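You operate a simulated robot arm through the tools that you are given. There is no shell and no other tool. Be economical: measure what you need, move in short steps, check, and stop when the job is done.

Carry out the task below with a simulated robot arm. There is one attempt and no reset: what you move stays moved.

Task
Check the green module and sort it into the rack.
Fine: it sits in the teal carriage: push that home, press check once; GOOD or FAULT side as shown; leave the carriage out.

It is judged by the outcome, as a careful person would: the job done as asked, and still so three seconds after it is handed in. It fails if anything else is knocked over, pushed out of place, dropped, spilled or broken.

Robot
A 7-joint arm with a two-finger parallel gripper, fixed in place. Base frame: the origin is at the foot of the arm, x ahead of it, y to its left, z up; the work surface is at about z = 0. Lengths are in cm, angles in degrees, forces in N, time in s.
With the tool pointing down near the work surface it reaches from about 24 to 62 cm from the base axis. Its first joint turns from -66.0 to 66.0 degrees. Payload 2.6 kg.
The TCP is the grasp point between the finger pads, 3 cm short of the fingertips. In the tool frame z runs along the fingers and y along their closing line. Largest opening 9.4 cm; finger width 2.8, thickness 1; the body of the gripper, 5 by 9.6 cm, starts 5.5 cm behind the TCP.
Orientation is that of the tool frame in the base frame, as a unit quaternion [x, y, z, w]. With the fingers straight down and closing along the base's y, the tool's x points along the base's -x, its y along +y and its z along -z.

Tools
- The arm moves only by the tool servo_tool. Its argument "series" is a list of rows, each a list of 7 numbers: the gripper command, from -1 (fully open) to 1 (shut), values between in proportion, then the shift along the tool's x, y, z in cm, then the turn, a rotation vector about the tool's x, y, z in degrees. In form: [[jaw, tx, ty, tz, ax, ay, az], ...]. A call has 1 to 10 rows; each row is the pose to reach, as a shift and turn from the pose commanded when the call began, along the tool's axes at that moment. A row lasts 0.2 s, in which the tool goes at most 5 cm and 8.6 degrees; a call with a longer step from one row to the next is refused whole, and so is a gripper value outside its range. A pose out of reach is approached as far as the arm can. The call stops where the force on the tool passes 70 N (or 10 N more than at its start, if that is more) or the arm is blocked; 0.2 s more then pass. The fingers move at their own pace (about 7.2 cm/s each) and stop on an object; they squeeze with about 33 N. The grip force told is the motor's: it shows also when the fingers shut on nothing. Time passes only in rows, and 0.2 s behind the last, so rows that repeat a pose let the fingers close. It gives the time, the measured TCP pose, the force on the tool (base axes), the opening and the grip force at its end, in the units of the frame above (readings bear some noise), with the torque about the TCP (base axes, N m) and any sound that the robot's microphone picked up.
- Cameras (640 x 400 px; columns grow to the right, rows downward): "scene" is fixed at [3.45, 48.21, 52.09]; the picture's right is [-0.29, -0.96, 0.00], its down [-0.89, 0.27, -0.36] and it looks along [0.35, -0.10, -0.93] (base axes); focal length 214 px, centre (320, 200). "wrist" rides on the gripper at [7.6, 1.4, -10.2] in the tool frame; the picture's right is [-0.18, 0.98, 0.00], its down [-0.75, -0.14, -0.64] and it looks along [-0.63, -0.12, 0.77] (tool axes); focal length 243 px, centre (320, 200). There is no depth. A picture from a camera that has moved, and an enlarged one, comes with that camera's place and axes in the base frame and with its lens.
- snapshot(camera): a new picture of that camera. No time passes.
- close_up(camera, box): a new picture of the part [left, top, right, bottom] of that camera's present view, enlarged. No time passes.
- job_done(): hands the job in; it is judged then, once.

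Work in short steps. Places have to be worked out from the pictures, the camera data and where the tool is seen: move nearer, look again, correct. Check each grasp and each placing, and mend what went wrong. You have 120 turns and 84 pictures in all, those below and enlarged ones among them. Open the gripper and draw the arm clear of the work before you hand the job in, unless the task says otherwise; then end with one line.

The tools are called after ">>>" as name(argument=value, ...) on one line, values as JSON. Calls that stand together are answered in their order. servo_tool: Moves the arm, as the interface text tells. Its arguments: {"type":"object","properties":{"series":{"type":"array"}},"required":["series"]} The other tools are called the same way: snapshot (camera) takes a picture; close_up (camera, box) takes an enlarged picture of a part of a camera's view; job_done () hands the job in.

At the start:

```text
clock: 0.0
ee_pos: [33.47, 13.35, 31.07]
ee_rot: [-0.001, 1.0, 0.0, 0.0]
wrist_force: [-0.1, 0.2, -0.1]
moment: [0.03, 0.0, -0.01]
grip_width: 9.39
gripper_force: 0.0
```

scene: 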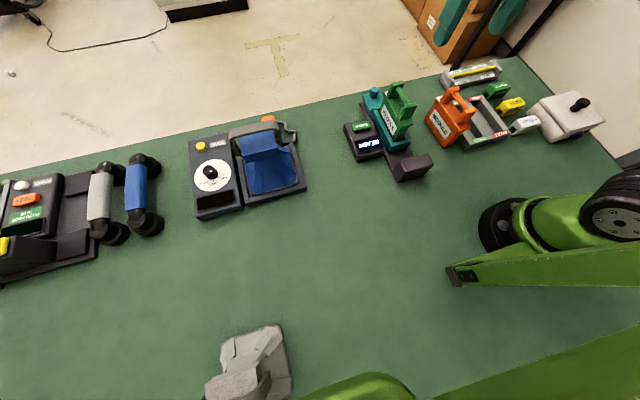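
wrist: 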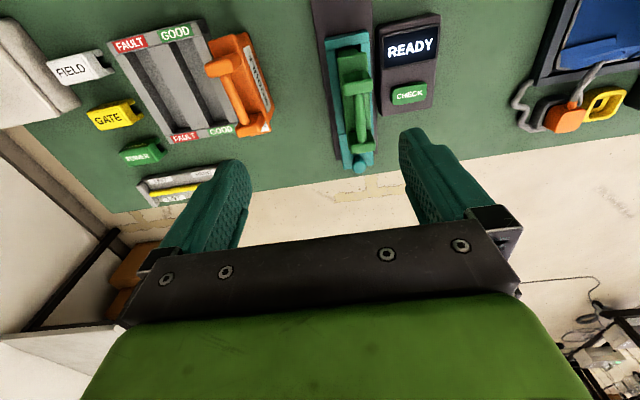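

I start with enlarged views of the carriage station and the rack to read the layout.

>>> close_up(camera="wrist", box=[300, 0, 460, 180])

>>> close_up(camera="scene", box=[330, 50, 620, 200])

>>> close_up(camera="wrist", box=[30, 10, 290, 210])

```text
2.22 times, centred on (380, 90) of wrist
camera zoom: at [25.83, 14.83, 41.17], right [0.18, 0.98, 0.0], down [0.75, -0.14, 0.64], along [0.63, -0.12, -0.77], focal length 539 px, centre (187, 444)
```

zoom: 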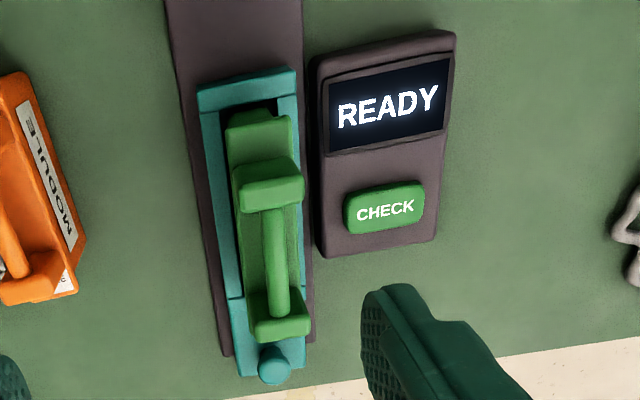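

```text
2.21 times, centred on (475, 125) of scene
camera zoom: at [3.45, 48.21, 52.09], right [-0.29, -0.96, 0.0], down [-0.89, 0.27, -0.36], along [0.35, -0.1, -0.93], focal length 473 px, centre (-22, 366)
```

zoom: 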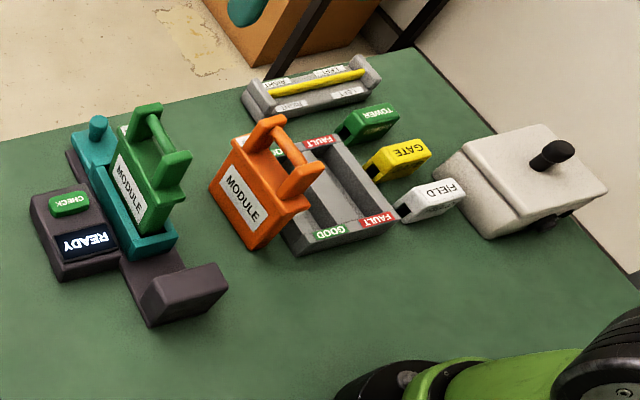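

```text
2.00 times, centred on (160, 110) of wrist
camera zoom: at [25.83, 14.83, 41.17], right [0.18, 0.98, 0.0], down [0.75, -0.14, 0.64], along [0.63, -0.12, -0.77], focal length 485 px, centre (640, 380)
```

zoom: 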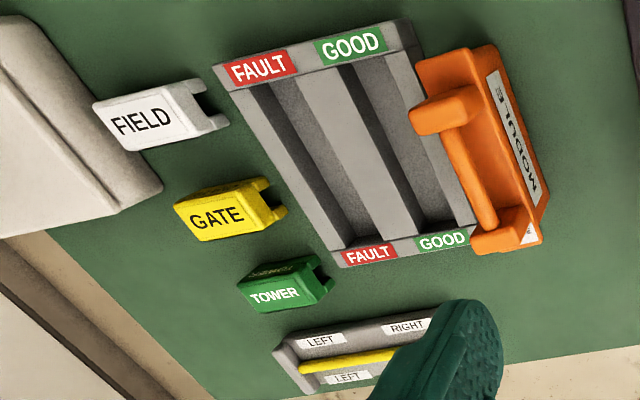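

The rail runs along x at y≈13.5–21. Its near stop is at x≈25, the carriage knob is at about (49.8, 17.3, 4.5), and the module handle bar is at z≈13. I'll move over the knob while staying high, then look.

>>> servo_tool(series=[[0, -4.1, 1, 0, 0, 0, 0], [0, -8.2, 2, 0, 0, 0, 0], [0, -12.3, 3, 2, 0, 0, 0], [0, -16.3, 3.95, 6, 0, 0, 0], [0, -16.3, 3.95, 10.5, 0, 0, 0], [0, -16.3, 3.95, 15, 0, 0, 0], [0, -16.3, 3.95, 15, 0, 0, 0]])

>>> snapshot(camera="wrist")

>>> close_up(camera="scene", box=[330, 60, 450, 190])

```text
refused: row 4 steps farther than a row can; nothing moved
```

```text
78 pictures are left
camera wrist: at [25.83, 14.83, 41.17], right [0.18, 0.98, 0.0], down [0.75, -0.14, 0.64], along [0.63, -0.12, -0.77], focal length 243 px, centre (320, 200)
```

wrist: 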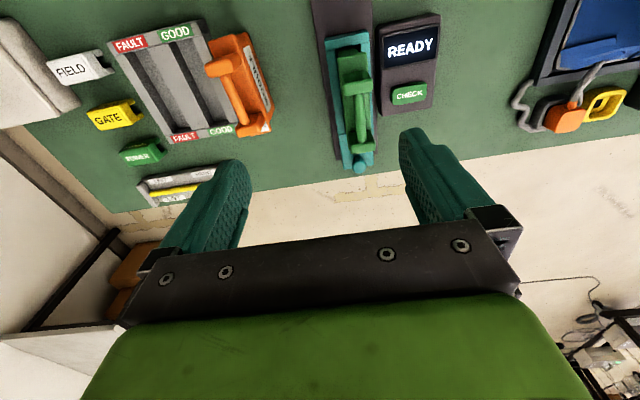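

```text
3.08 times, centred on (390, 125) of scene
camera zoom: at [3.45, 48.21, 52.09], right [-0.29, -0.96, 0.0], down [-0.89, 0.27, -0.36], along [0.35, -0.1, -0.93], focal length 660 px, centre (105, 431)
```

zoom: 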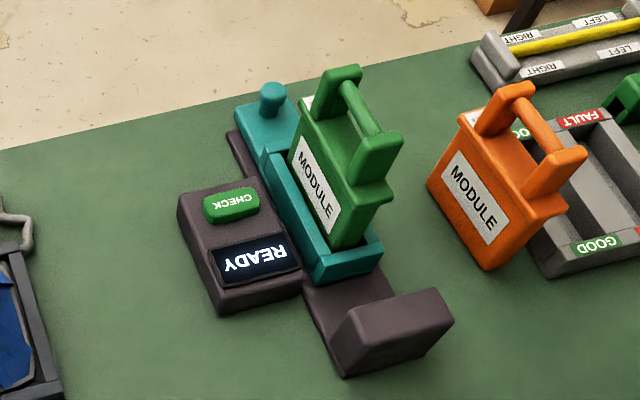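

The combined step was too long and nothing moved. I'll repeat it with smaller steps.

>>> servo_tool(series=[[0, -4.1, 1, 0, 0, 0, 0], [0, -8.2, 2, 0, 0, 0, 0], [0, -12.3, 3, 0, 0, 0, 0], [0, -16.3, 3.95, 2, 0, 0, 0], [0, -16.3, 3.95, 6.5, 0, 0, 0], [0, -16.3, 3.95, 11, 0, 0, 0], [0, -16.3, 3.95, 15, 0, 0, 0], [0, -16.3, 3.95, 15, 0, 0, 0]])

>>> snapshot(camera="wrist")

>>> close_up(camera="scene", box=[330, 60, 450, 190])

```text
clock: 1.8
ee_pos: [49.34, 17.57, 16.14]
ee_rot: [0.0, 1.0, 0.001, 0.0]
wrist_force: [0.7, -0.4, 0.8]
moment: [-0.01, 0.01, -0.03]
grip_width: 4.71
gripper_force: 0.1
```

```text
76 pictures are left
camera wrist: at [41.7, 18.92, 26.34], right [0.18, 0.98, 0.0], down [0.75, -0.14, 0.64], along [0.63, -0.12, -0.77], focal length 243 px, centre (320, 200)
```

wrist: 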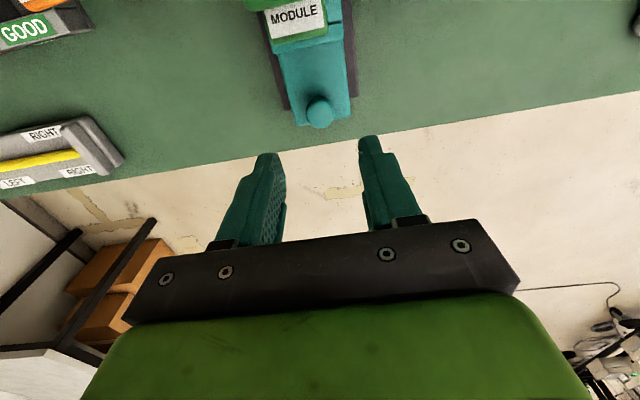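

```text
3.08 times, centred on (390, 125) of scene
camera zoom: at [3.45, 48.21, 52.09], right [-0.29, -0.96, 0.0], down [-0.89, 0.27, -0.36], along [0.35, -0.1, -0.93], focal length 660 px, centre (105, 431)
```

zoom: 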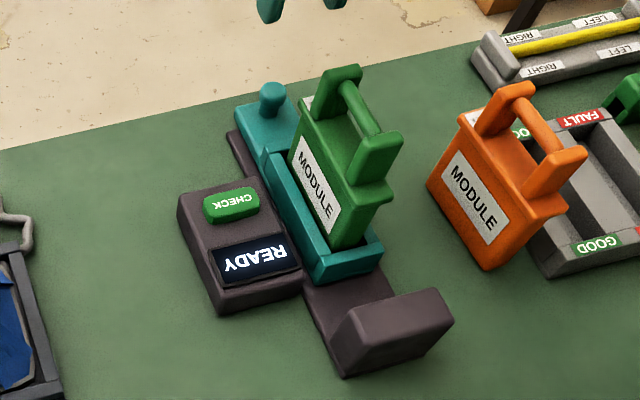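

The knob is at about (49.2, 17.5) with its top near z≈5.5. I'll lower to TCP z≈6.6, fingertips near 3.6, and watch the force.

>>> servo_tool(series=[[0, 0, 0, 4, 0, 0, 0], [0, 0, 0, 7.5, 0, 0, 0], [0, 0, 0, 9, 0, 0, 0], [0, 0, 0, 9.5, 0, 0, 0]])

>>> close_up(camera="wrist", box=[200, 20, 440, 220])

>>> close_up(camera="scene", box=[330, 60, 450, 190])

```text
clock: 2.8
ee_pos: [49.68, 17.59, 6.55]
ee_rot: [0.0, 1.0, 0.0, 0.0]
wrist_force: [1.5, 0.2, 0.2]
moment: [-0.01, -0.01, 0.0]
grip_width: 4.72
gripper_force: 0.0
```

```text
2.00 times, centred on (320, 120) of wrist
camera zoom: at [42.13, 18.88, 16.76], right [0.18, 0.98, 0.0], down [0.75, -0.14, 0.64], along [0.63, -0.12, -0.77], focal length 485 px, centre (320, 360)
```

zoom: 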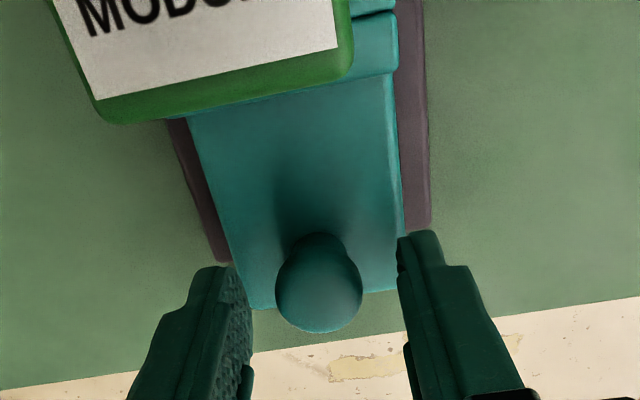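

```text
3.08 times, centred on (390, 125) of scene
camera zoom: at [3.45, 48.21, 52.09], right [-0.29, -0.96, 0.0], down [-0.89, 0.27, -0.36], along [0.35, -0.1, -0.93], focal length 660 px, centre (105, 431)
```

zoom: 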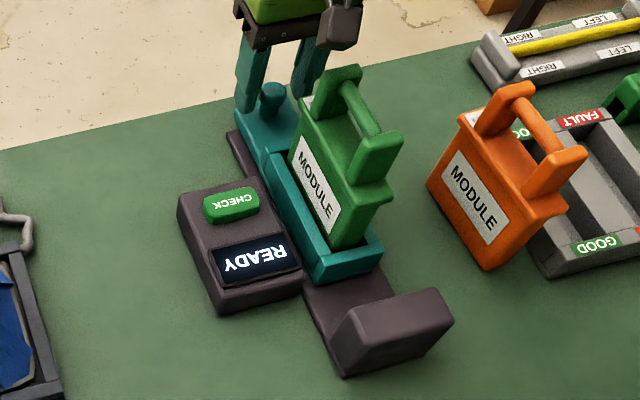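

The fingers straddle the knob and are aligned in y. I'll move 0.5 cm nearer, 0.6 cm lower, and close.

>>> servo_tool(series=[[0, 0.5, 0, 0, 0, 0, 0], [0, 0.5, 0, 0.6, 0, 0, 0], [1, 0.5, 0, 0.6, 0, 0, 0], [1, 0.5, 0, 0.6, 0, 0, 0], [1, 0.5, 0, 0.6, 0, 0, 0]])

>>> close_up(camera="wrist", box=[200, 20, 440, 220])

```text
clock: 4.0
ee_pos: [49.21, 17.4, 5.95]
ee_rot: [0.0, 1.0, -0.001, 0.0]
wrist_force: [0.9, 0.2, 0.6]
moment: [0.04, -0.11, -0.07]
grip_width: 2.56
gripper_force: 45.3
```

```text
2.00 times, centred on (320, 120) of wrist
camera zoom: at [41.58, 18.86, 16.18], right [0.18, 0.98, 0.0], down [0.75, -0.14, 0.64], along [0.63, -0.12, -0.77], focal length 485 px, centre (320, 360)
```

zoom: 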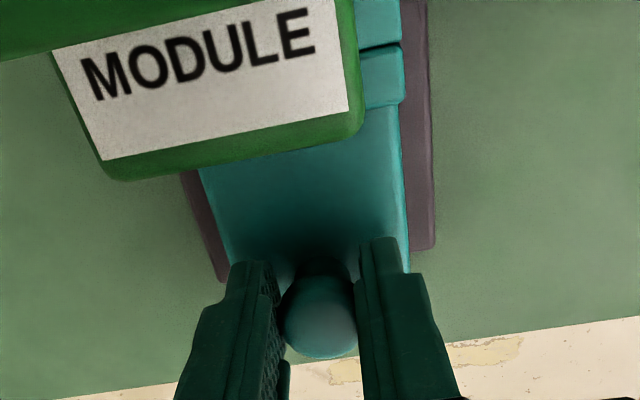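

The knob is held at a width of 2.56. Now I push gently towards the stop (-x), 3 cm first.

>>> servo_tool(series=[[1, 0.5, 0, 0, 0, 0, 0], [1, 1, 0, 0, 0, 0, 0], [1, 1.5, 0, 0, 0, 0, 0], [1, 2, 0, 0, 0, 0, 0], [1, 2.5, 0, 0, 0, 0, 0], [1, 3, 0, 0, 0, 0, 0]])

>>> close_up(camera="scene", box=[330, 60, 450, 190])

```text
clock: 5.4
ee_pos: [46.28, 17.49, 5.96]
ee_rot: [0.001, 1.0, 0.0, 0.001]
wrist_force: [0.4, -9.0, 17.7]
moment: [-0.12, 1.02, 0.12]
grip_width: 2.55
gripper_force: 45.0
```

```text
3.08 times, centred on (390, 125) of scene
camera zoom: at [3.45, 48.21, 52.09], right [-0.29, -0.96, 0.0], down [-0.89, 0.27, -0.36], along [0.35, -0.1, -0.93], focal length 660 px, centre (105, 431)
```

zoom: 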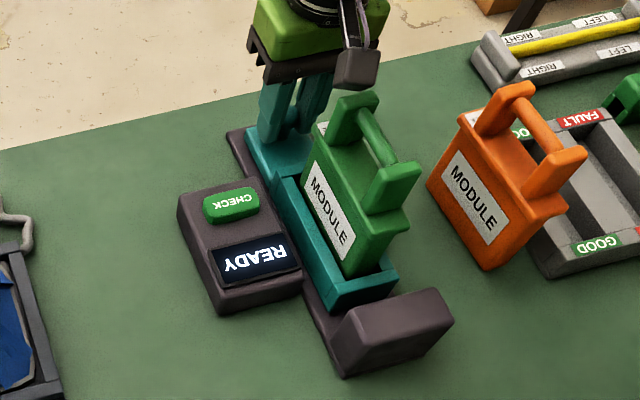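

The carriage slides, with about 2 cm left to the block. I continue in small steps until it meets the stop.

>>> servo_tool(series=[[1, 0.4, 0, 0, 0, 0, 0], [1, 0.8, 0, 0, 0, 0, 0], [1, 1.2, 0, 0, 0, 0, 0], [1, 1.6, 0, 0, 0, 0, 0], [1, 1.9, 0, 0, 0, 0, 0]])

>>> close_up(camera="scene", box=[330, 60, 450, 190])

```text
clock: 6.6
ee_pos: [44.23, 17.56, 6.0]
ee_rot: [-0.001, 1.0, 0.001, -0.001]
wrist_force: [-0.7, 5.6, 9.7]
moment: [0.04, -0.97, 0.25]
grip_width: 2.56
gripper_force: 45.2
```

```text
3.08 times, centred on (390, 125) of scene
camera zoom: at [3.45, 48.21, 52.09], right [-0.29, -0.96, 0.0], down [-0.89, 0.27, -0.36], along [0.35, -0.1, -0.93], focal length 660 px, centre (105, 431)
```

zoom: 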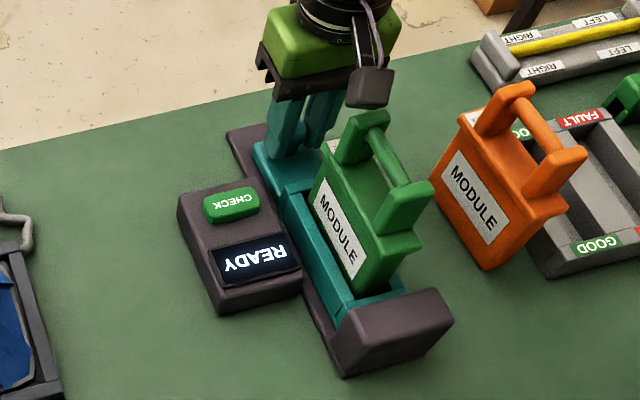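

Nearly there, with roughly 1 cm remaining. I continue.

>>> servo_tool(series=[[1, 0.3, 0, 0, 0, 0, 0], [1, 0.6, 0, 0, 0, 0, 0], [1, 0.9, 0, 0, 0, 0, 0], [1, 1.2, 0, 0, 0, 0, 0], [1, 1.5, 0, 0, 0, 0, 0], [1, 1.8, 0, 0, 0, 0, 0], [1, 2.1, 0, 0, 0, 0, 0]])

>>> close_up(camera="scene", box=[330, 60, 450, 190])

```text
clock: 8.2
ee_pos: [42.23, 17.15, 5.81]
ee_rot: [0.003, 1.0, -0.002, -0.003]
wrist_force: [0.4, -0.9, 0.8]
moment: [-0.02, -0.02, 0.0]
grip_width: 0.02
gripper_force: 33.0
```

```text
3.08 times, centred on (390, 125) of scene
camera zoom: at [3.45, 48.21, 52.09], right [-0.29, -0.96, 0.0], down [-0.89, 0.27, -0.36], along [0.35, -0.1, -0.93], focal length 660 px, centre (105, 431)
```

zoom: 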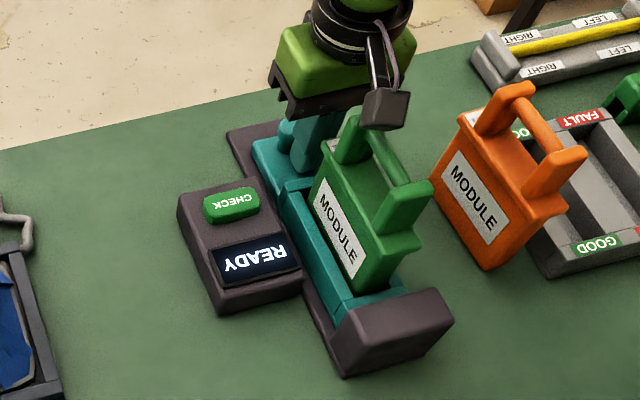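

The fingers slid off the knob, so the carriage was already against the stop. They are now free between knob and module, and I raise straight up to look.

>>> servo_tool(series=[[1, 0, 0, 3, 0, 0, 0], [1, 0, 0, 0, 0, 0, 0]])

```text
clock: 8.6
ee_pos: [43.57, 17.09, 5.38]
ee_rot: [0.001, 1.0, 0.002, 0.018]
wrist_force: [1.2, 0.0, 5.8]
moment: [-0.03, 0.05, 0.04]
grip_width: 0.02
gripper_force: 33.0
stopped in row 1: the force on the tool passed its limit at 102 N (the readings are from after the stop); the commanded pose is now the measured one
```

I had the sign wrong: +z in the tool frame is down, so the fingers pressed the carriage deck. I now move up with -z and check for any disturbance.

>>> servo_tool(series=[[1, 0, 0, -1, 0, 0, 0], [1, 0, 0, -4, 0, 0, 0], [1, 0, 0, -8, 0, 0, 0], [1, 0, 0, -12, 0, 0, 0], [1, 0, 0, -12, 0, 0, 0]])

>>> snapshot(camera="wrist")

>>> close_up(camera="scene", box=[330, 60, 450, 190])

```text
clock: 9.8
ee_pos: [43.18, 16.82, 17.68]
ee_rot: [0.002, 1.0, 0.001, 0.017]
wrist_force: [-0.6, 0.5, -0.2]
moment: [0.02, 0.02, -0.03]
grip_width: 0.0
gripper_force: 33.0
```

```text
68 pictures are left
camera wrist: at [35.13, 18.24, 27.6], right [0.19, 0.98, 0.01], down [0.73, -0.15, 0.67], along [0.66, -0.12, -0.74], focal length 243 px, centre (320, 200)
```

wrist: 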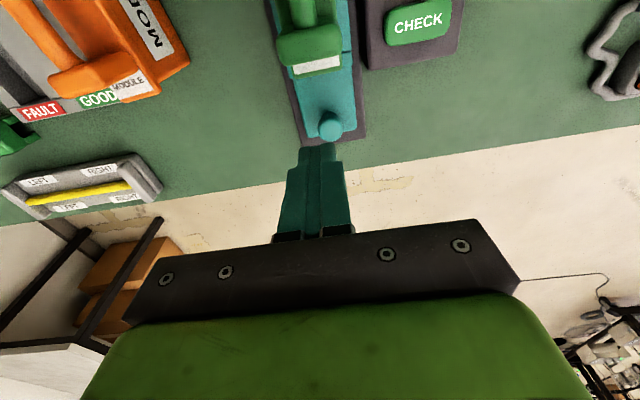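

```text
3.08 times, centred on (390, 125) of scene
camera zoom: at [3.45, 48.21, 52.09], right [-0.29, -0.96, 0.0], down [-0.89, 0.27, -0.36], along [0.35, -0.1, -0.93], focal length 660 px, centre (105, 431)
```

zoom: 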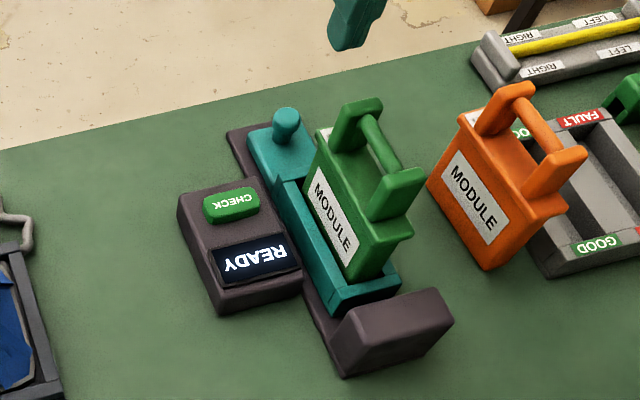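

The carriage came back out by about 1.5 cm, with its knob now near x≈45.6. Nothing else was disturbed. I'll straighten the tool and go beyond the knob, so I can push it home from behind with shut fingers.

>>> servo_tool(series=[[1, -3.5, 0.3, 0, 0, 1.95, 0], [1, -6.9, 0.6, 0, 0, 1.95, 0], [1, -6.9, 0.6, 0, 0, 1.95, 0]])

```text
clock: 10.6
ee_pos: [49.91, 17.66, 17.95]
ee_rot: [0.001, 1.0, 0.001, 0.001]
wrist_force: [0.1, -0.6, 0.0]
moment: [-0.02, -0.03, 0.04]
grip_width: 0.02
gripper_force: 32.6
```

Now at (49.9, 17.7, 17.95) and upright. I descend 12 cm behind the knob.

>>> servo_tool(series=[[1, 0, 0, 4, 0, 0, 0], [1, 0, 0, 8, 0, 0, 0], [1, 0, 0, 11, 0, 0, 0], [1, 0, 0, 12.2, 0, 0, 0], [1, 0, 0, 12.2, 0, 0, 0]])

>>> close_up(camera="wrist", box=[200, 20, 440, 220])

```text
clock: 11.8
ee_pos: [49.87, 17.68, 5.27]
ee_rot: [0.002, 1.0, 0.002, 0.001]
wrist_force: [-1.2, -0.8, -0.7]
moment: [0.0, -0.02, 0.02]
grip_width: 0.02
gripper_force: 32.7
```

```text
2.00 times, centred on (320, 120) of wrist
camera zoom: at [42.23, 19.05, 15.55], right [0.19, 0.98, 0.0], down [0.75, -0.15, 0.64], along [0.63, -0.12, -0.77], focal length 485 px, centre (320, 360)
```

zoom: 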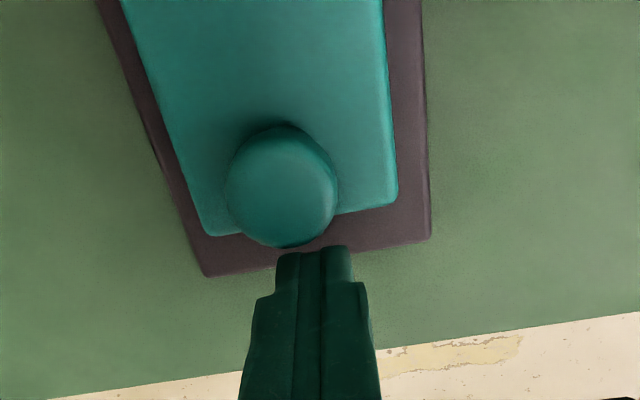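

The fingers sit just behind the knob and carriage end. I push -x in small steps.

>>> servo_tool(series=[[1, 0.6, 0, 0, 0, 0, 0], [1, 1.2, 0, 0, 0, 0, 0], [1, 1.6, 0, 0, 0, 0, 0], [1, 2.0, 0, 0, 0, 0, 0], [1, 2.4, 0, 0, 0, 0, 0], [1, 2.7, 0, 0, 0, 0, 0], [1, 3.0, 0, 0, 0, 0, 0], [1, 3.3, 0, 0, 0, 0, 0]])

>>> close_up(camera="scene", box=[330, 60, 450, 190])

```text
clock: 13.6
ee_pos: [47.37, 17.62, 5.76]
ee_rot: [-0.001, 1.0, 0.003, 0.014]
wrist_force: [50.1, 10.5, -14.3]
moment: [0.08, -0.54, -0.06]
grip_width: 0.0
gripper_force: 33.2
```

```text
3.08 times, centred on (390, 125) of scene
camera zoom: at [3.47, 48.21, 52.08], right [-0.29, -0.96, 0.0], down [-0.89, 0.27, -0.36], along [0.35, -0.1, -0.93], focal length 660 px, centre (105, 431)
```

zoom: 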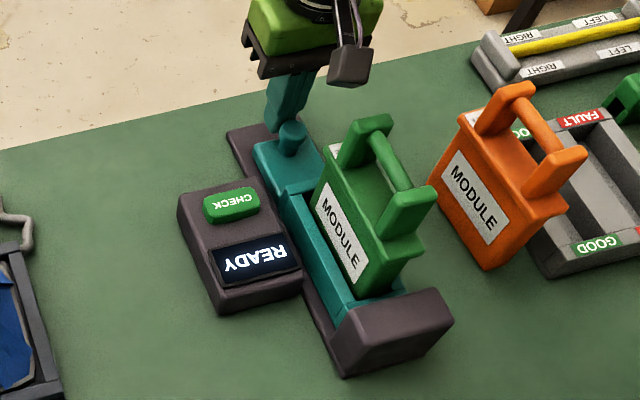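

The stop resists with 50 N and the carriage touches the block, so it is home. I back off, then raise.

>>> servo_tool(series=[[1, -1.5, 0, 0, 0, 0, 0], [1, -3, 0, 0, 0, 0, 0], [1, -3, 0, -4, 0, 0, 0], [1, -3, 0, -8, 0, 0, 0], [1, -3, 0, -10, 0, 0, 0], [1, -3, 0, -10, 0, 0, 0]])

>>> snapshot(camera="wrist")

>>> close_up(camera="scene", box=[330, 60, 450, 190])

```text
clock: 15.0
ee_pos: [49.64, 17.72, 15.53]
ee_rot: [0.002, 1.0, 0.001, -0.001]
wrist_force: [-0.6, 0.2, 0.3]
moment: [0.02, -0.02, -0.02]
grip_width: 0.01
gripper_force: 32.4
```

```text
64 pictures are left
camera wrist: at [42.03, 19.07, 25.76], right [0.19, 0.98, 0.0], down [0.75, -0.15, 0.64], along [0.63, -0.12, -0.77], focal length 243 px, centre (320, 200)
```

wrist: 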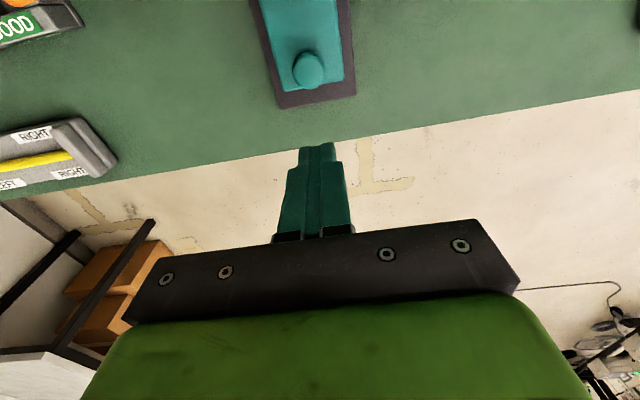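

```text
3.08 times, centred on (390, 125) of scene
camera zoom: at [3.45, 48.21, 52.09], right [-0.29, -0.96, 0.0], down [-0.89, 0.27, -0.36], along [0.35, -0.1, -0.93], focal length 660 px, centre (105, 431)
```

zoom: 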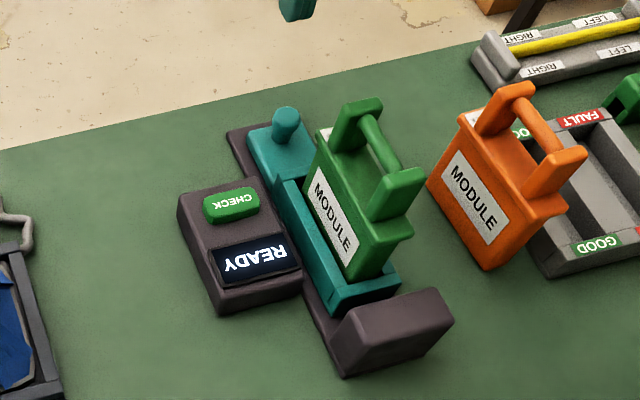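

When released, the carriage springs back about 1.5 cm, so there may be a latch that needs a fuller push. I'll descend again and push in stages, reading the force and listening for a click.

>>> servo_tool(series=[[1, 0, 0, 4, 0, 0, 0], [1, 0, 0, 8, 0, 0, 0], [1, 0, 0, 9.9, 0, 0, 0], [1, 0.8, 0, 9.9, 0, 0, 0], [1, 1.4, 0, 9.9, 0, 0, 0], [1, 1.8, 0, 9.9, 0, 0, 0], [1, 1.8, 0, 9.9, 0, 0, 0]])

```text
clock: 16.6
ee_pos: [47.96, 17.76, 5.47]
ee_rot: [0.002, 1.0, 0.001, 0.0]
wrist_force: [-0.4, -0.3, -0.2]
moment: [0.01, 0.02, -0.03]
grip_width: 0.0
gripper_force: 33.2
```

>>> servo_tool(series=[[1, 0.2, 0, 0, 0, 0, 0], [1, 0.4, 0, 0, 0, 0, 0], [1, 0.6, 0, 0, 0, 0, 0], [1, 0.6, 0, 0, 0, 0, 0]])

>>> close_up(camera="scene", box=[330, 60, 450, 190])

```text
clock: 17.6
ee_pos: [47.48, 17.59, 5.61]
ee_rot: [0.001, 1.0, 0.001, 0.003]
wrist_force: [11.5, 3.0, -4.8]
moment: [0.07, -0.17, 0.0]
grip_width: 0.0
gripper_force: 32.7
```

```text
3.08 times, centred on (390, 125) of scene
camera zoom: at [3.46, 48.21, 52.09], right [-0.29, -0.96, 0.0], down [-0.89, 0.27, -0.36], along [0.35, -0.1, -0.93], focal length 660 px, centre (105, 431)
```

zoom: 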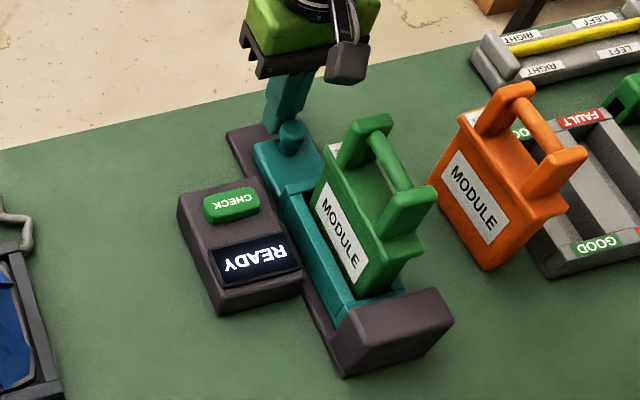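

The carriage moves freely with almost no force until the stop, so the earlier return may have been a rebound. I back off slowly and see whether it stays.

>>> servo_tool(series=[[1, -0.1, 0, 0, 0, 0, 0], [1, -0.2, 0, 0, 0, 0, 0], [1, -0.3, 0, 0, 0, 0, 0], [1, -0.4, 0, 0, 0, 0, 0], [1, -0.5, 0, 0, 0, 0, 0], [1, -0.6, 0, 0, 0, 0, 0], [1, -0.8, 0, 0, 0, 0, 0], [1, -1.0, 0, 0, 0, 0, 0]])

>>> close_up(camera="scene", box=[330, 60, 450, 190])

>>> close_up(camera="wrist", box=[200, 20, 440, 220])

```text
clock: 19.4
ee_pos: [48.04, 17.83, 5.53]
ee_rot: [0.001, 1.0, 0.002, 0.001]
wrist_force: [0.6, -0.2, -0.8]
moment: [0.02, 0.01, -0.02]
grip_width: 0.0
gripper_force: 33.4
```

```text
3.08 times, centred on (390, 125) of scene
camera zoom: at [3.45, 48.21, 52.09], right [-0.29, -0.96, 0.0], down [-0.89, 0.27, -0.36], along [0.35, -0.1, -0.93], focal length 660 px, centre (105, 431)
```

zoom: 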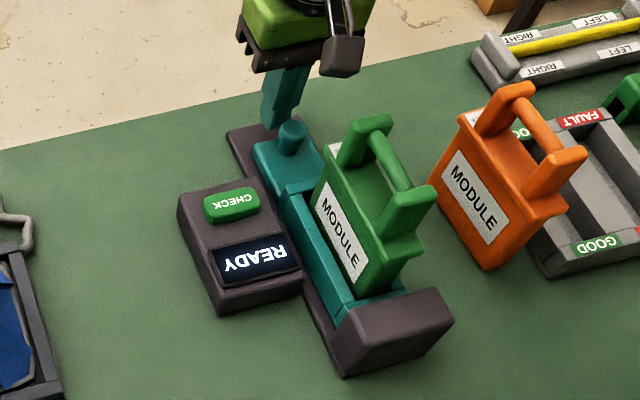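

```text
2.00 times, centred on (320, 120) of wrist
camera zoom: at [40.51, 19.05, 15.74], right [0.19, 0.98, 0.0], down [0.75, -0.15, 0.64], along [0.63, -0.12, -0.77], focal length 485 px, centre (320, 360)
```

zoom: 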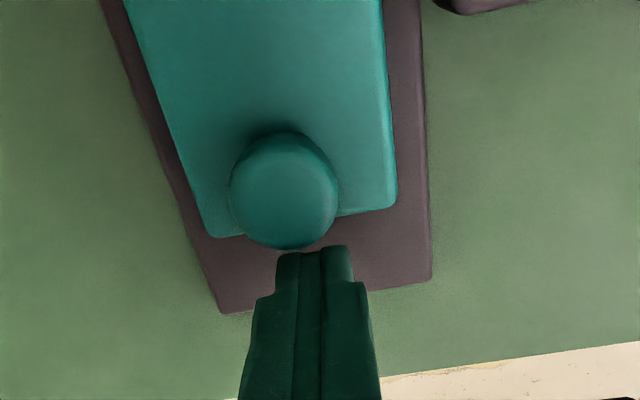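

It stays home now. I back off a bit more slowly, rise, and move above the CHECK button at about (39.7, 25.5).

>>> servo_tool(series=[[1, -0.3, 0, 0, 0, 0, 0], [1, -0.7, 0, 0, 0, 0, 0], [1, -0.7, 0, -3, 0, 0, 0], [1, -0.7, 0, -7, 0, 0, 0], [1, -0.7, 0, -11, 0, 0, 0], [1, 1.5, 4, -11, 0, 0, 0], [1, 5, 7.5, -11, 0, 0, 0], [1, 8.5, 7.7, -11, 0, 0, 0], [1, 8.5, 7.7, -11, 0, 0, 0]])

>>> snapshot(camera="wrist")

>>> close_up(camera="scene", box=[330, 60, 450, 190])

```text
clock: 21.4
ee_pos: [39.74, 25.19, 16.6]
ee_rot: [0.002, 1.0, 0.001, 0.002]
wrist_force: [1.0, 0.3, 0.6]
moment: [0.01, 0.01, -0.03]
grip_width: 0.01
gripper_force: 33.0
```

```text
59 pictures are left
camera wrist: at [32.03, 26.61, 26.92], right [0.19, 0.98, 0.0], down [0.75, -0.15, 0.64], along [0.63, -0.12, -0.77], focal length 243 px, centre (320, 200)
```

wrist: 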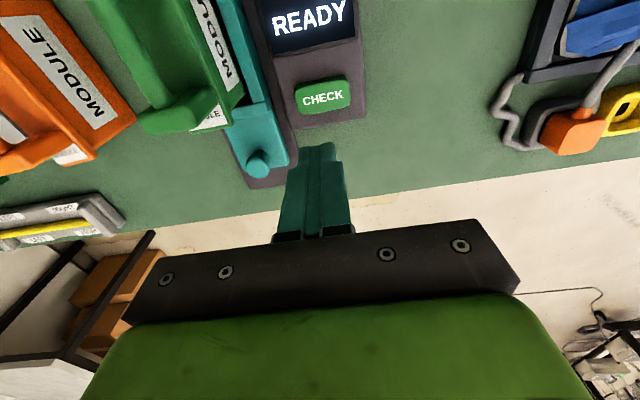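

```text
3.08 times, centred on (390, 125) of scene
camera zoom: at [3.45, 48.21, 52.09], right [-0.29, -0.96, 0.0], down [-0.89, 0.27, -0.36], along [0.35, -0.1, -0.93], focal length 660 px, centre (105, 431)
```

zoom: 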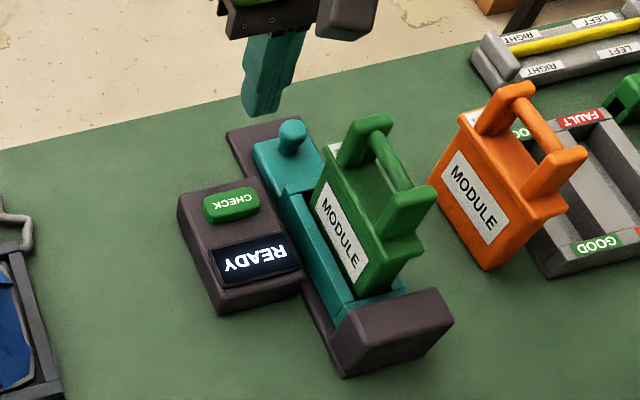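

The carriage remains home. The button is at about (39.1, 25.6, 3.5), so I align and descend to fingertips at ~5.

>>> servo_tool(series=[[1, 0.5, 0.35, 0, 0, 0, 0], [1, 0.5, 0.35, 4, 0, 0, 0], [1, 0.5, 0.35, 7.5, 0, 0, 0], [1, 0.5, 0.35, 8.4, 0, 0, 0], [1, 0.5, 0.35, 8.4, 0, 0, 0]])

>>> close_up(camera="wrist", box=[200, 20, 440, 220])

>>> close_up(camera="scene", box=[330, 60, 450, 190])

```text
clock: 22.6
ee_pos: [38.99, 25.91, 8.03]
ee_rot: [0.002, 1.0, 0.002, 0.0]
wrist_force: [0.3, -0.1, 0.3]
moment: [-0.02, 0.01, 0.0]
grip_width: 0.0
gripper_force: 33.2
```

```text
2.00 times, centred on (320, 120) of wrist
camera zoom: at [31.4, 27.22, 18.3], right [0.19, 0.98, 0.0], down [0.75, -0.15, 0.64], along [0.63, -0.12, -0.77], focal length 485 px, centre (320, 360)
```

zoom: 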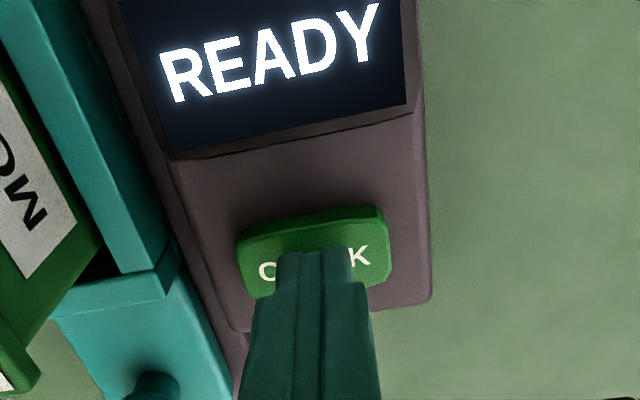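

```text
3.08 times, centred on (390, 125) of scene
camera zoom: at [3.45, 48.21, 52.09], right [-0.29, -0.96, 0.0], down [-0.89, 0.27, -0.36], along [0.35, -0.1, -0.93], focal length 660 px, centre (105, 431)
```

zoom: 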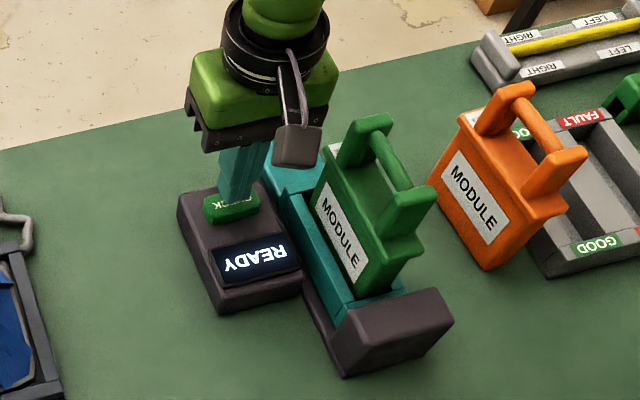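

The fingertips are over CHECK. I press down slowly.

>>> servo_tool(series=[[1, 0, 0, 0.3, 0, 0, 0], [1, 0, 0, 0.6, 0, 0, 0], [1, 0, 0, 0.9, 0, 0, 0], [1, 0, 0, 1.1, 0, 0, 0]])

>>> close_up(camera="scene", box=[330, 60, 450, 190])

```text
clock: 23.6
ee_pos: [39.18, 25.76, 7.08]
ee_rot: [0.002, 1.0, 0.002, 0.001]
wrist_force: [1.1, 1.5, 0.3]
moment: [0.02, 0.02, 0.0]
grip_width: 0.02
gripper_force: 33.2
```

```text
3.08 times, centred on (390, 125) of scene
camera zoom: at [3.45, 48.21, 52.09], right [-0.29, -0.96, 0.0], down [-0.89, 0.27, -0.36], along [0.35, -0.1, -0.93], focal length 660 px, centre (105, 431)
```

zoom: 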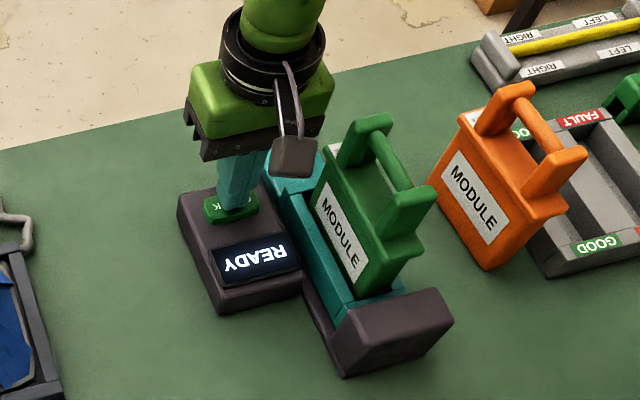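

No contact yet, with the tips at about 4.1. I continue down.

>>> servo_tool(series=[[1, 0, 0, 0.2, 0, 0, 0], [1, 0, 0, 0.4, 0, 0, 0], [1, 0, 0, 0.6, 0, 0, 0]])

>>> close_up(camera="scene", box=[330, 60, 450, 190])

```text
clock: 24.4
ee_pos: [39.33, 25.84, 6.51]
ee_rot: [0.002, 1.0, 0.003, 0.001]
wrist_force: [-2.7, -3.4, 9.3]
moment: [-0.11, 0.08, 0.04]
grip_width: 0.0
gripper_force: 32.8
heard: click
```

```text
3.08 times, centred on (390, 125) of scene
camera zoom: at [3.45, 48.21, 52.09], right [-0.29, -0.96, 0.0], down [-0.89, 0.27, -0.36], along [0.35, -0.1, -0.93], focal length 660 px, centre (105, 431)
```

zoom: 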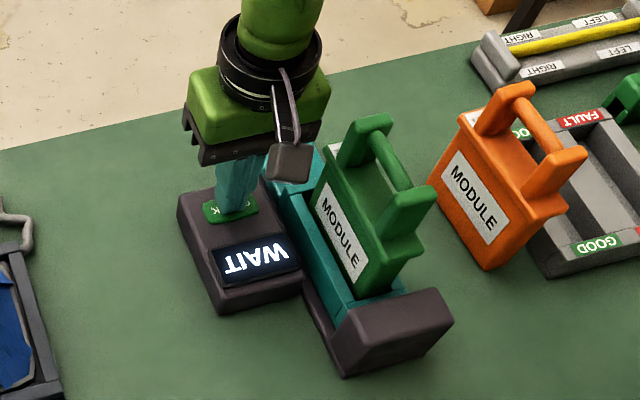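

A click, and the display shows WAIT. I lift off the button and wait for the result.

>>> servo_tool(series=[[1, 0, 0, -2, 0, 0, 0], [1, 0, 0, -6, 0, 0, 0], [1, 0, 0, -10, 0, 0, 0], [1, 0, 0, -10, 0, 0, 0], [1, 0, 0, -10, 0, 0, 0], [1, 0, 0, -10, 0, 0, 0], [1, 0, 0, -10, 0, 0, 0], [1, 0, 0, -10, 0, 0, 0], [1, 0, 0, -10, 0, 0, 0], [1, 0, 0, -10, 0, 0, 0]])

>>> snapshot(camera="wrist")

```text
clock: 26.6
ee_pos: [39.4, 25.66, 16.36]
ee_rot: [0.002, 1.0, 0.002, 0.001]
wrist_force: [0.2, 0.2, -0.2]
moment: [0.0, -0.02, 0.0]
grip_width: 0.01
gripper_force: 32.3
```

```text
53 pictures are left
camera wrist: at [31.7, 27.03, 26.69], right [0.19, 0.98, 0.0], down [0.75, -0.15, 0.64], along [0.63, -0.12, -0.77], focal length 243 px, centre (320, 200)
```

wrist: 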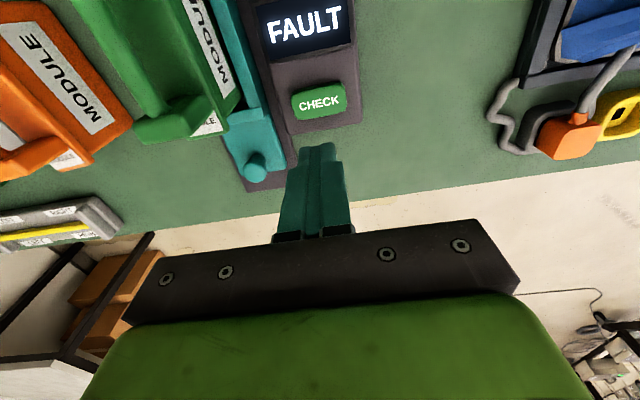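

Result: FAULT. Next I pull the carriage back out by its knob, now near (44.2, 17.5), approaching from high up with half-open fingers.

>>> servo_tool(series=[[0, -3.5, 0, 0, 0, 0, 0], [0, -6, -3.5, 0, 0, 0, 0], [0, -6, -8.1, 0, 0, 0, 0], [0, -6, -8.1, 4, 0, 0, 0], [0, -6, -8.1, 7, 0, 0, 0], [0, -6, -8.1, 7, 0, 0, 0]])

>>> close_up(camera="wrist", box=[200, 20, 440, 220])

```text
clock: 28.0
ee_pos: [45.53, 17.71, 9.25]
ee_rot: [0.002, 1.0, 0.001, 0.002]
wrist_force: [0.6, -1.0, -0.4]
moment: [0.0, -0.01, -0.01]
grip_width: 4.73
gripper_force: 0.1
```

```text
2.00 times, centred on (320, 120) of wrist
camera zoom: at [37.84, 19.06, 19.48], right [0.19, 0.98, 0.0], down [0.75, -0.15, 0.64], along [0.63, -0.12, -0.77], focal length 485 px, centre (320, 360)
```

zoom: 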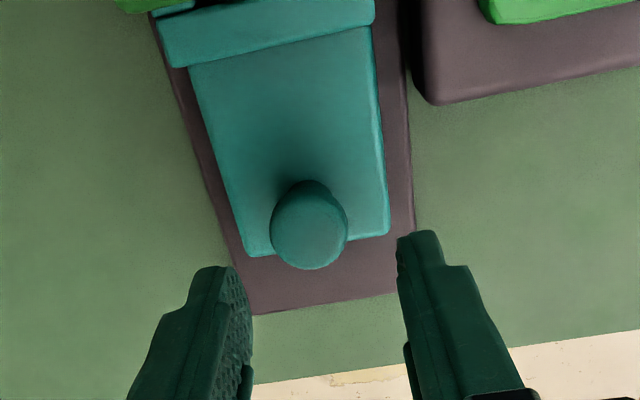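

The knob is at (44.2, 17.55). I align, descend to z≈5.95 and close on it.

>>> servo_tool(series=[[0, 1.2, -0.1, 0, 0, 0, 0], [0, 1.2, -0.1, 2, 0, 0, 0], [0, 1.2, -0.1, 3.2, 0, 0, 0], [0, 1.2, -0.1, 3.2, 0, 0, 0], [1, 1.2, -0.1, 3.2, 0, 0, 0], [1, 1.2, -0.1, 3.2, 0, 0, 0], [1, 1.2, -0.1, 3.2, 0, 0, 0]])

```text
clock: 29.6
ee_pos: [44.13, 17.44, 6.09]
ee_rot: [0.002, 1.0, 0.0, 0.0]
wrist_force: [1.6, -5.2, -3.4]
moment: [-0.12, -0.13, -0.08]
grip_width: 2.55
gripper_force: 45.3
```

The knob is held at 2.55. I pull out 5 cm in +x.

>>> servo_tool(series=[[1, -0.5, 0, 0, 0, 0, 0], [1, -1.1, 0, 0, 0, 0, 0], [1, -1.7, 0, 0, 0, 0, 0], [1, -2.3, 0, 0, 0, 0, 0], [1, -2.9, 0, 0, 0, 0, 0], [1, -3.5, 0, 0, 0, 0, 0], [1, -4.1, 0, 0, 0, 0, 0], [1, -4.6, 0, 0, 0, 0, 0], [1, -5.0, 0, 0, 0, 0, 0]])

>>> close_up(camera="scene", box=[330, 60, 450, 190])

```text
clock: 31.6
ee_pos: [48.99, 17.58, 6.08]
ee_rot: [0.003, 1.0, 0.002, 0.0]
wrist_force: [0.9, -5.6, -13.0]
moment: [-0.08, 0.79, -0.25]
grip_width: 2.55
gripper_force: 45.2
```

```text
3.08 times, centred on (390, 125) of scene
camera zoom: at [3.46, 48.21, 52.08], right [-0.29, -0.96, 0.0], down [-0.89, 0.27, -0.36], along [0.35, -0.1, -0.93], focal length 660 px, centre (105, 431)
```

zoom: 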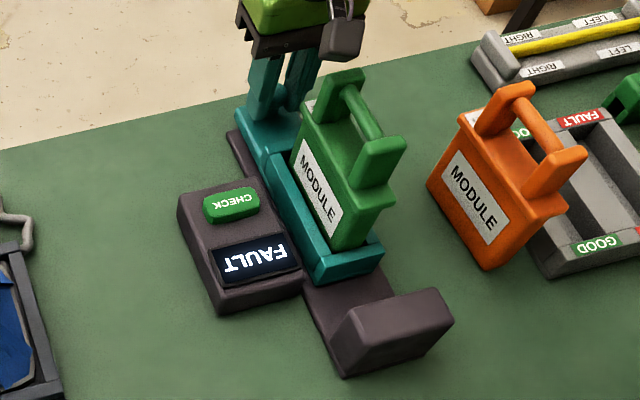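

The carriage is back in its original out position. I release the knob, rise well up, and move above the module handle to look.

>>> servo_tool(series=[[0, 0, 0, 0, 0, 0, 0], [0, 0, 0, 0, 0, 0, 0], [0, -0.3, 0, -4, 0, 0, 0], [0, -0.3, 0, -8.5, 0, 0, 0], [0, -0.3, 0, -13, 0, 0, 0], [0, 3, 0, -16, 0, 0, 0], [0, 7, 0, -17, 0, 0, 0], [0, 11, 0, -17, 0, 0, 0], [0, 11, 0, -17, 0, 0, 0]])

>>> snapshot(camera="wrist")

>>> close_up(camera="scene", box=[330, 60, 450, 190])

```text
clock: 33.6
ee_pos: [38.02, 17.49, 23.35]
ee_rot: [0.002, 1.0, 0.002, 0.0]
wrist_force: [0.5, 0.3, -1.2]
moment: [-0.01, 0.0, 0.01]
grip_width: 4.71
gripper_force: 0.1
```

```text
50 pictures are left
camera wrist: at [30.35, 18.91, 33.48], right [0.19, 0.98, 0.0], down [0.75, -0.15, 0.64], along [0.63, -0.12, -0.77], focal length 243 px, centre (320, 200)
```

wrist: 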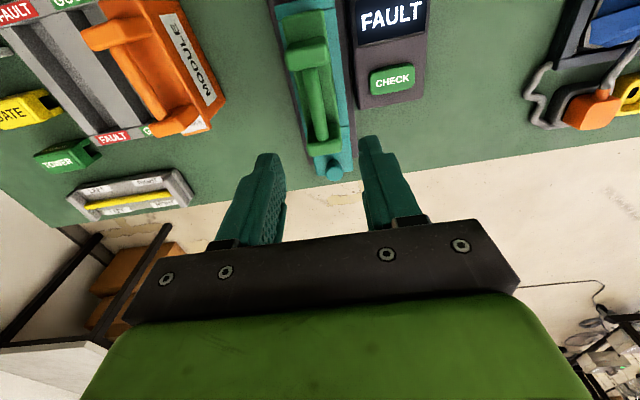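

```text
3.08 times, centred on (390, 125) of scene
camera zoom: at [3.45, 48.21, 52.09], right [-0.29, -0.96, 0.0], down [-0.89, 0.27, -0.36], along [0.35, -0.1, -0.93], focal length 660 px, centre (105, 431)
```

zoom: 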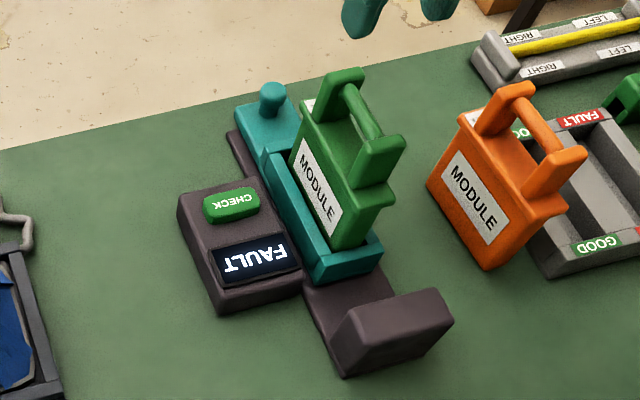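

The handle bar runs along x from about 33.4 to 41 at y≈17.35 and z≈13. I centre over it and descend to TCP z≈14, then check.

>>> servo_tool(series=[[0, 0.7, -0.1, 3, 0, 0, 0], [0, 0.7, -0.1, 7, 0, 0, 0], [0, 0.7, -0.1, 9.3, 0, 0, 0], [0, 0.7, -0.1, 9.3, 0, 0, 0]])

>>> close_up(camera="wrist", box=[200, 20, 440, 220])

>>> close_up(camera="scene", box=[350, 60, 430, 150])

```text
clock: 34.6
ee_pos: [37.62, 17.66, 13.88]
ee_rot: [0.002, 1.0, 0.001, 0.0]
wrist_force: [0.5, 0.3, -0.3]
moment: [-0.01, -0.05, -0.02]
grip_width: 4.71
gripper_force: 0.1
```

```text
2.00 times, centred on (320, 120) of wrist
camera zoom: at [29.9, 18.95, 24.09], right [0.19, 0.98, 0.0], down [0.75, -0.15, 0.64], along [0.63, -0.12, -0.77], focal length 485 px, centre (320, 360)
```

zoom: 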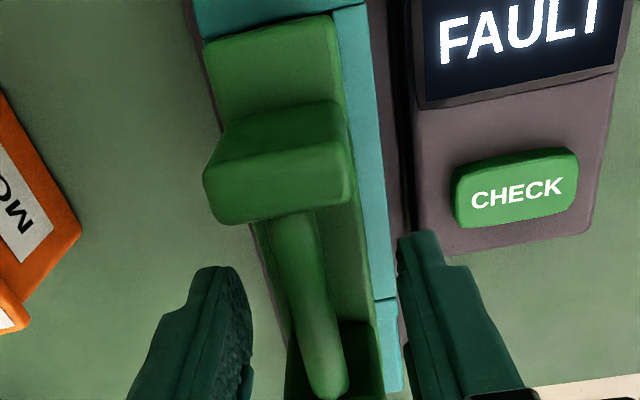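

```text
4.44 times, centred on (390, 105) of scene
camera zoom: at [3.45, 48.21, 52.09], right [-0.29, -0.96, 0.0], down [-0.89, 0.27, -0.36], along [0.35, -0.1, -0.93], focal length 953 px, centre (9, 622)
```

zoom: 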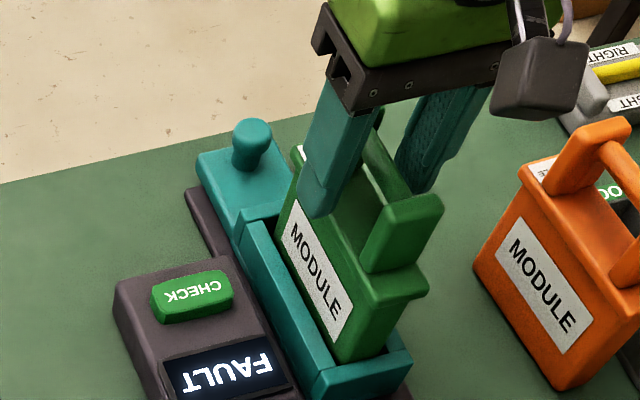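

The bar centre is at about (37.5, 17.4, 12). I shift -0.25 in y, lower 1.3 cm (tips ≈9.6) and close on the bar.

>>> servo_tool(series=[[0, 0.2, -0.25, 0, 0, 0, 0], [0, 0.2, -0.25, 0.7, 0, 0, 0], [0, 0.2, -0.25, 1.3, 0, 0, 0], [0, 0.2, -0.25, 1.3, 0, 0, 0], [1, 0.2, -0.25, 1.3, 0, 0, 0], [1, 0.2, -0.25, 1.3, 0, 0, 0], [1, 0.2, -0.25, 1.3, 0, 0, 0], [1, 0.2, -0.25, 1.3, 0, 0, 0]])

>>> close_up(camera="wrist", box=[200, 20, 440, 220])

>>> close_up(camera="scene", box=[350, 60, 430, 150])

```text
clock: 36.4
ee_pos: [37.28, 17.29, 12.63]
ee_rot: [0.001, 1.0, 0.002, 0.0]
wrist_force: [-0.4, 0.4, 1.0]
moment: [0.09, -0.03, -0.01]
grip_width: 3.33
gripper_force: 32.4
```

```text
2.00 times, centred on (320, 120) of wrist
camera zoom: at [29.59, 18.58, 22.86], right [0.19, 0.98, 0.0], down [0.75, -0.15, 0.64], along [0.63, -0.12, -0.77], focal length 485 px, centre (320, 360)
```

zoom: 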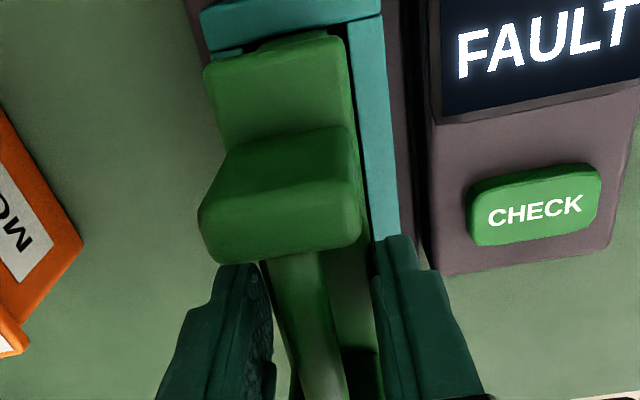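

```text
4.44 times, centred on (390, 105) of scene
camera zoom: at [3.45, 48.21, 52.09], right [-0.29, -0.96, 0.0], down [-0.89, 0.27, -0.36], along [0.35, -0.1, -0.93], focal length 953 px, centre (9, 622)
```

zoom: 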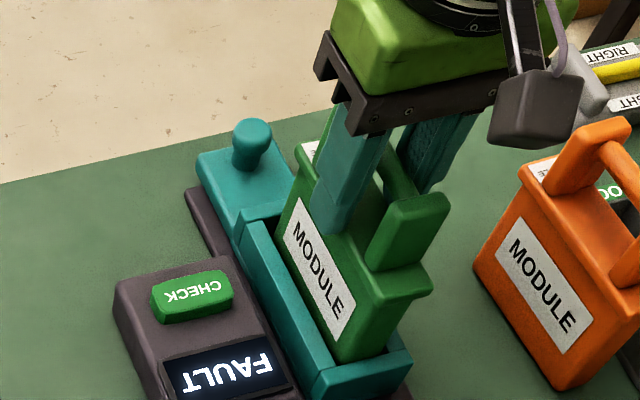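

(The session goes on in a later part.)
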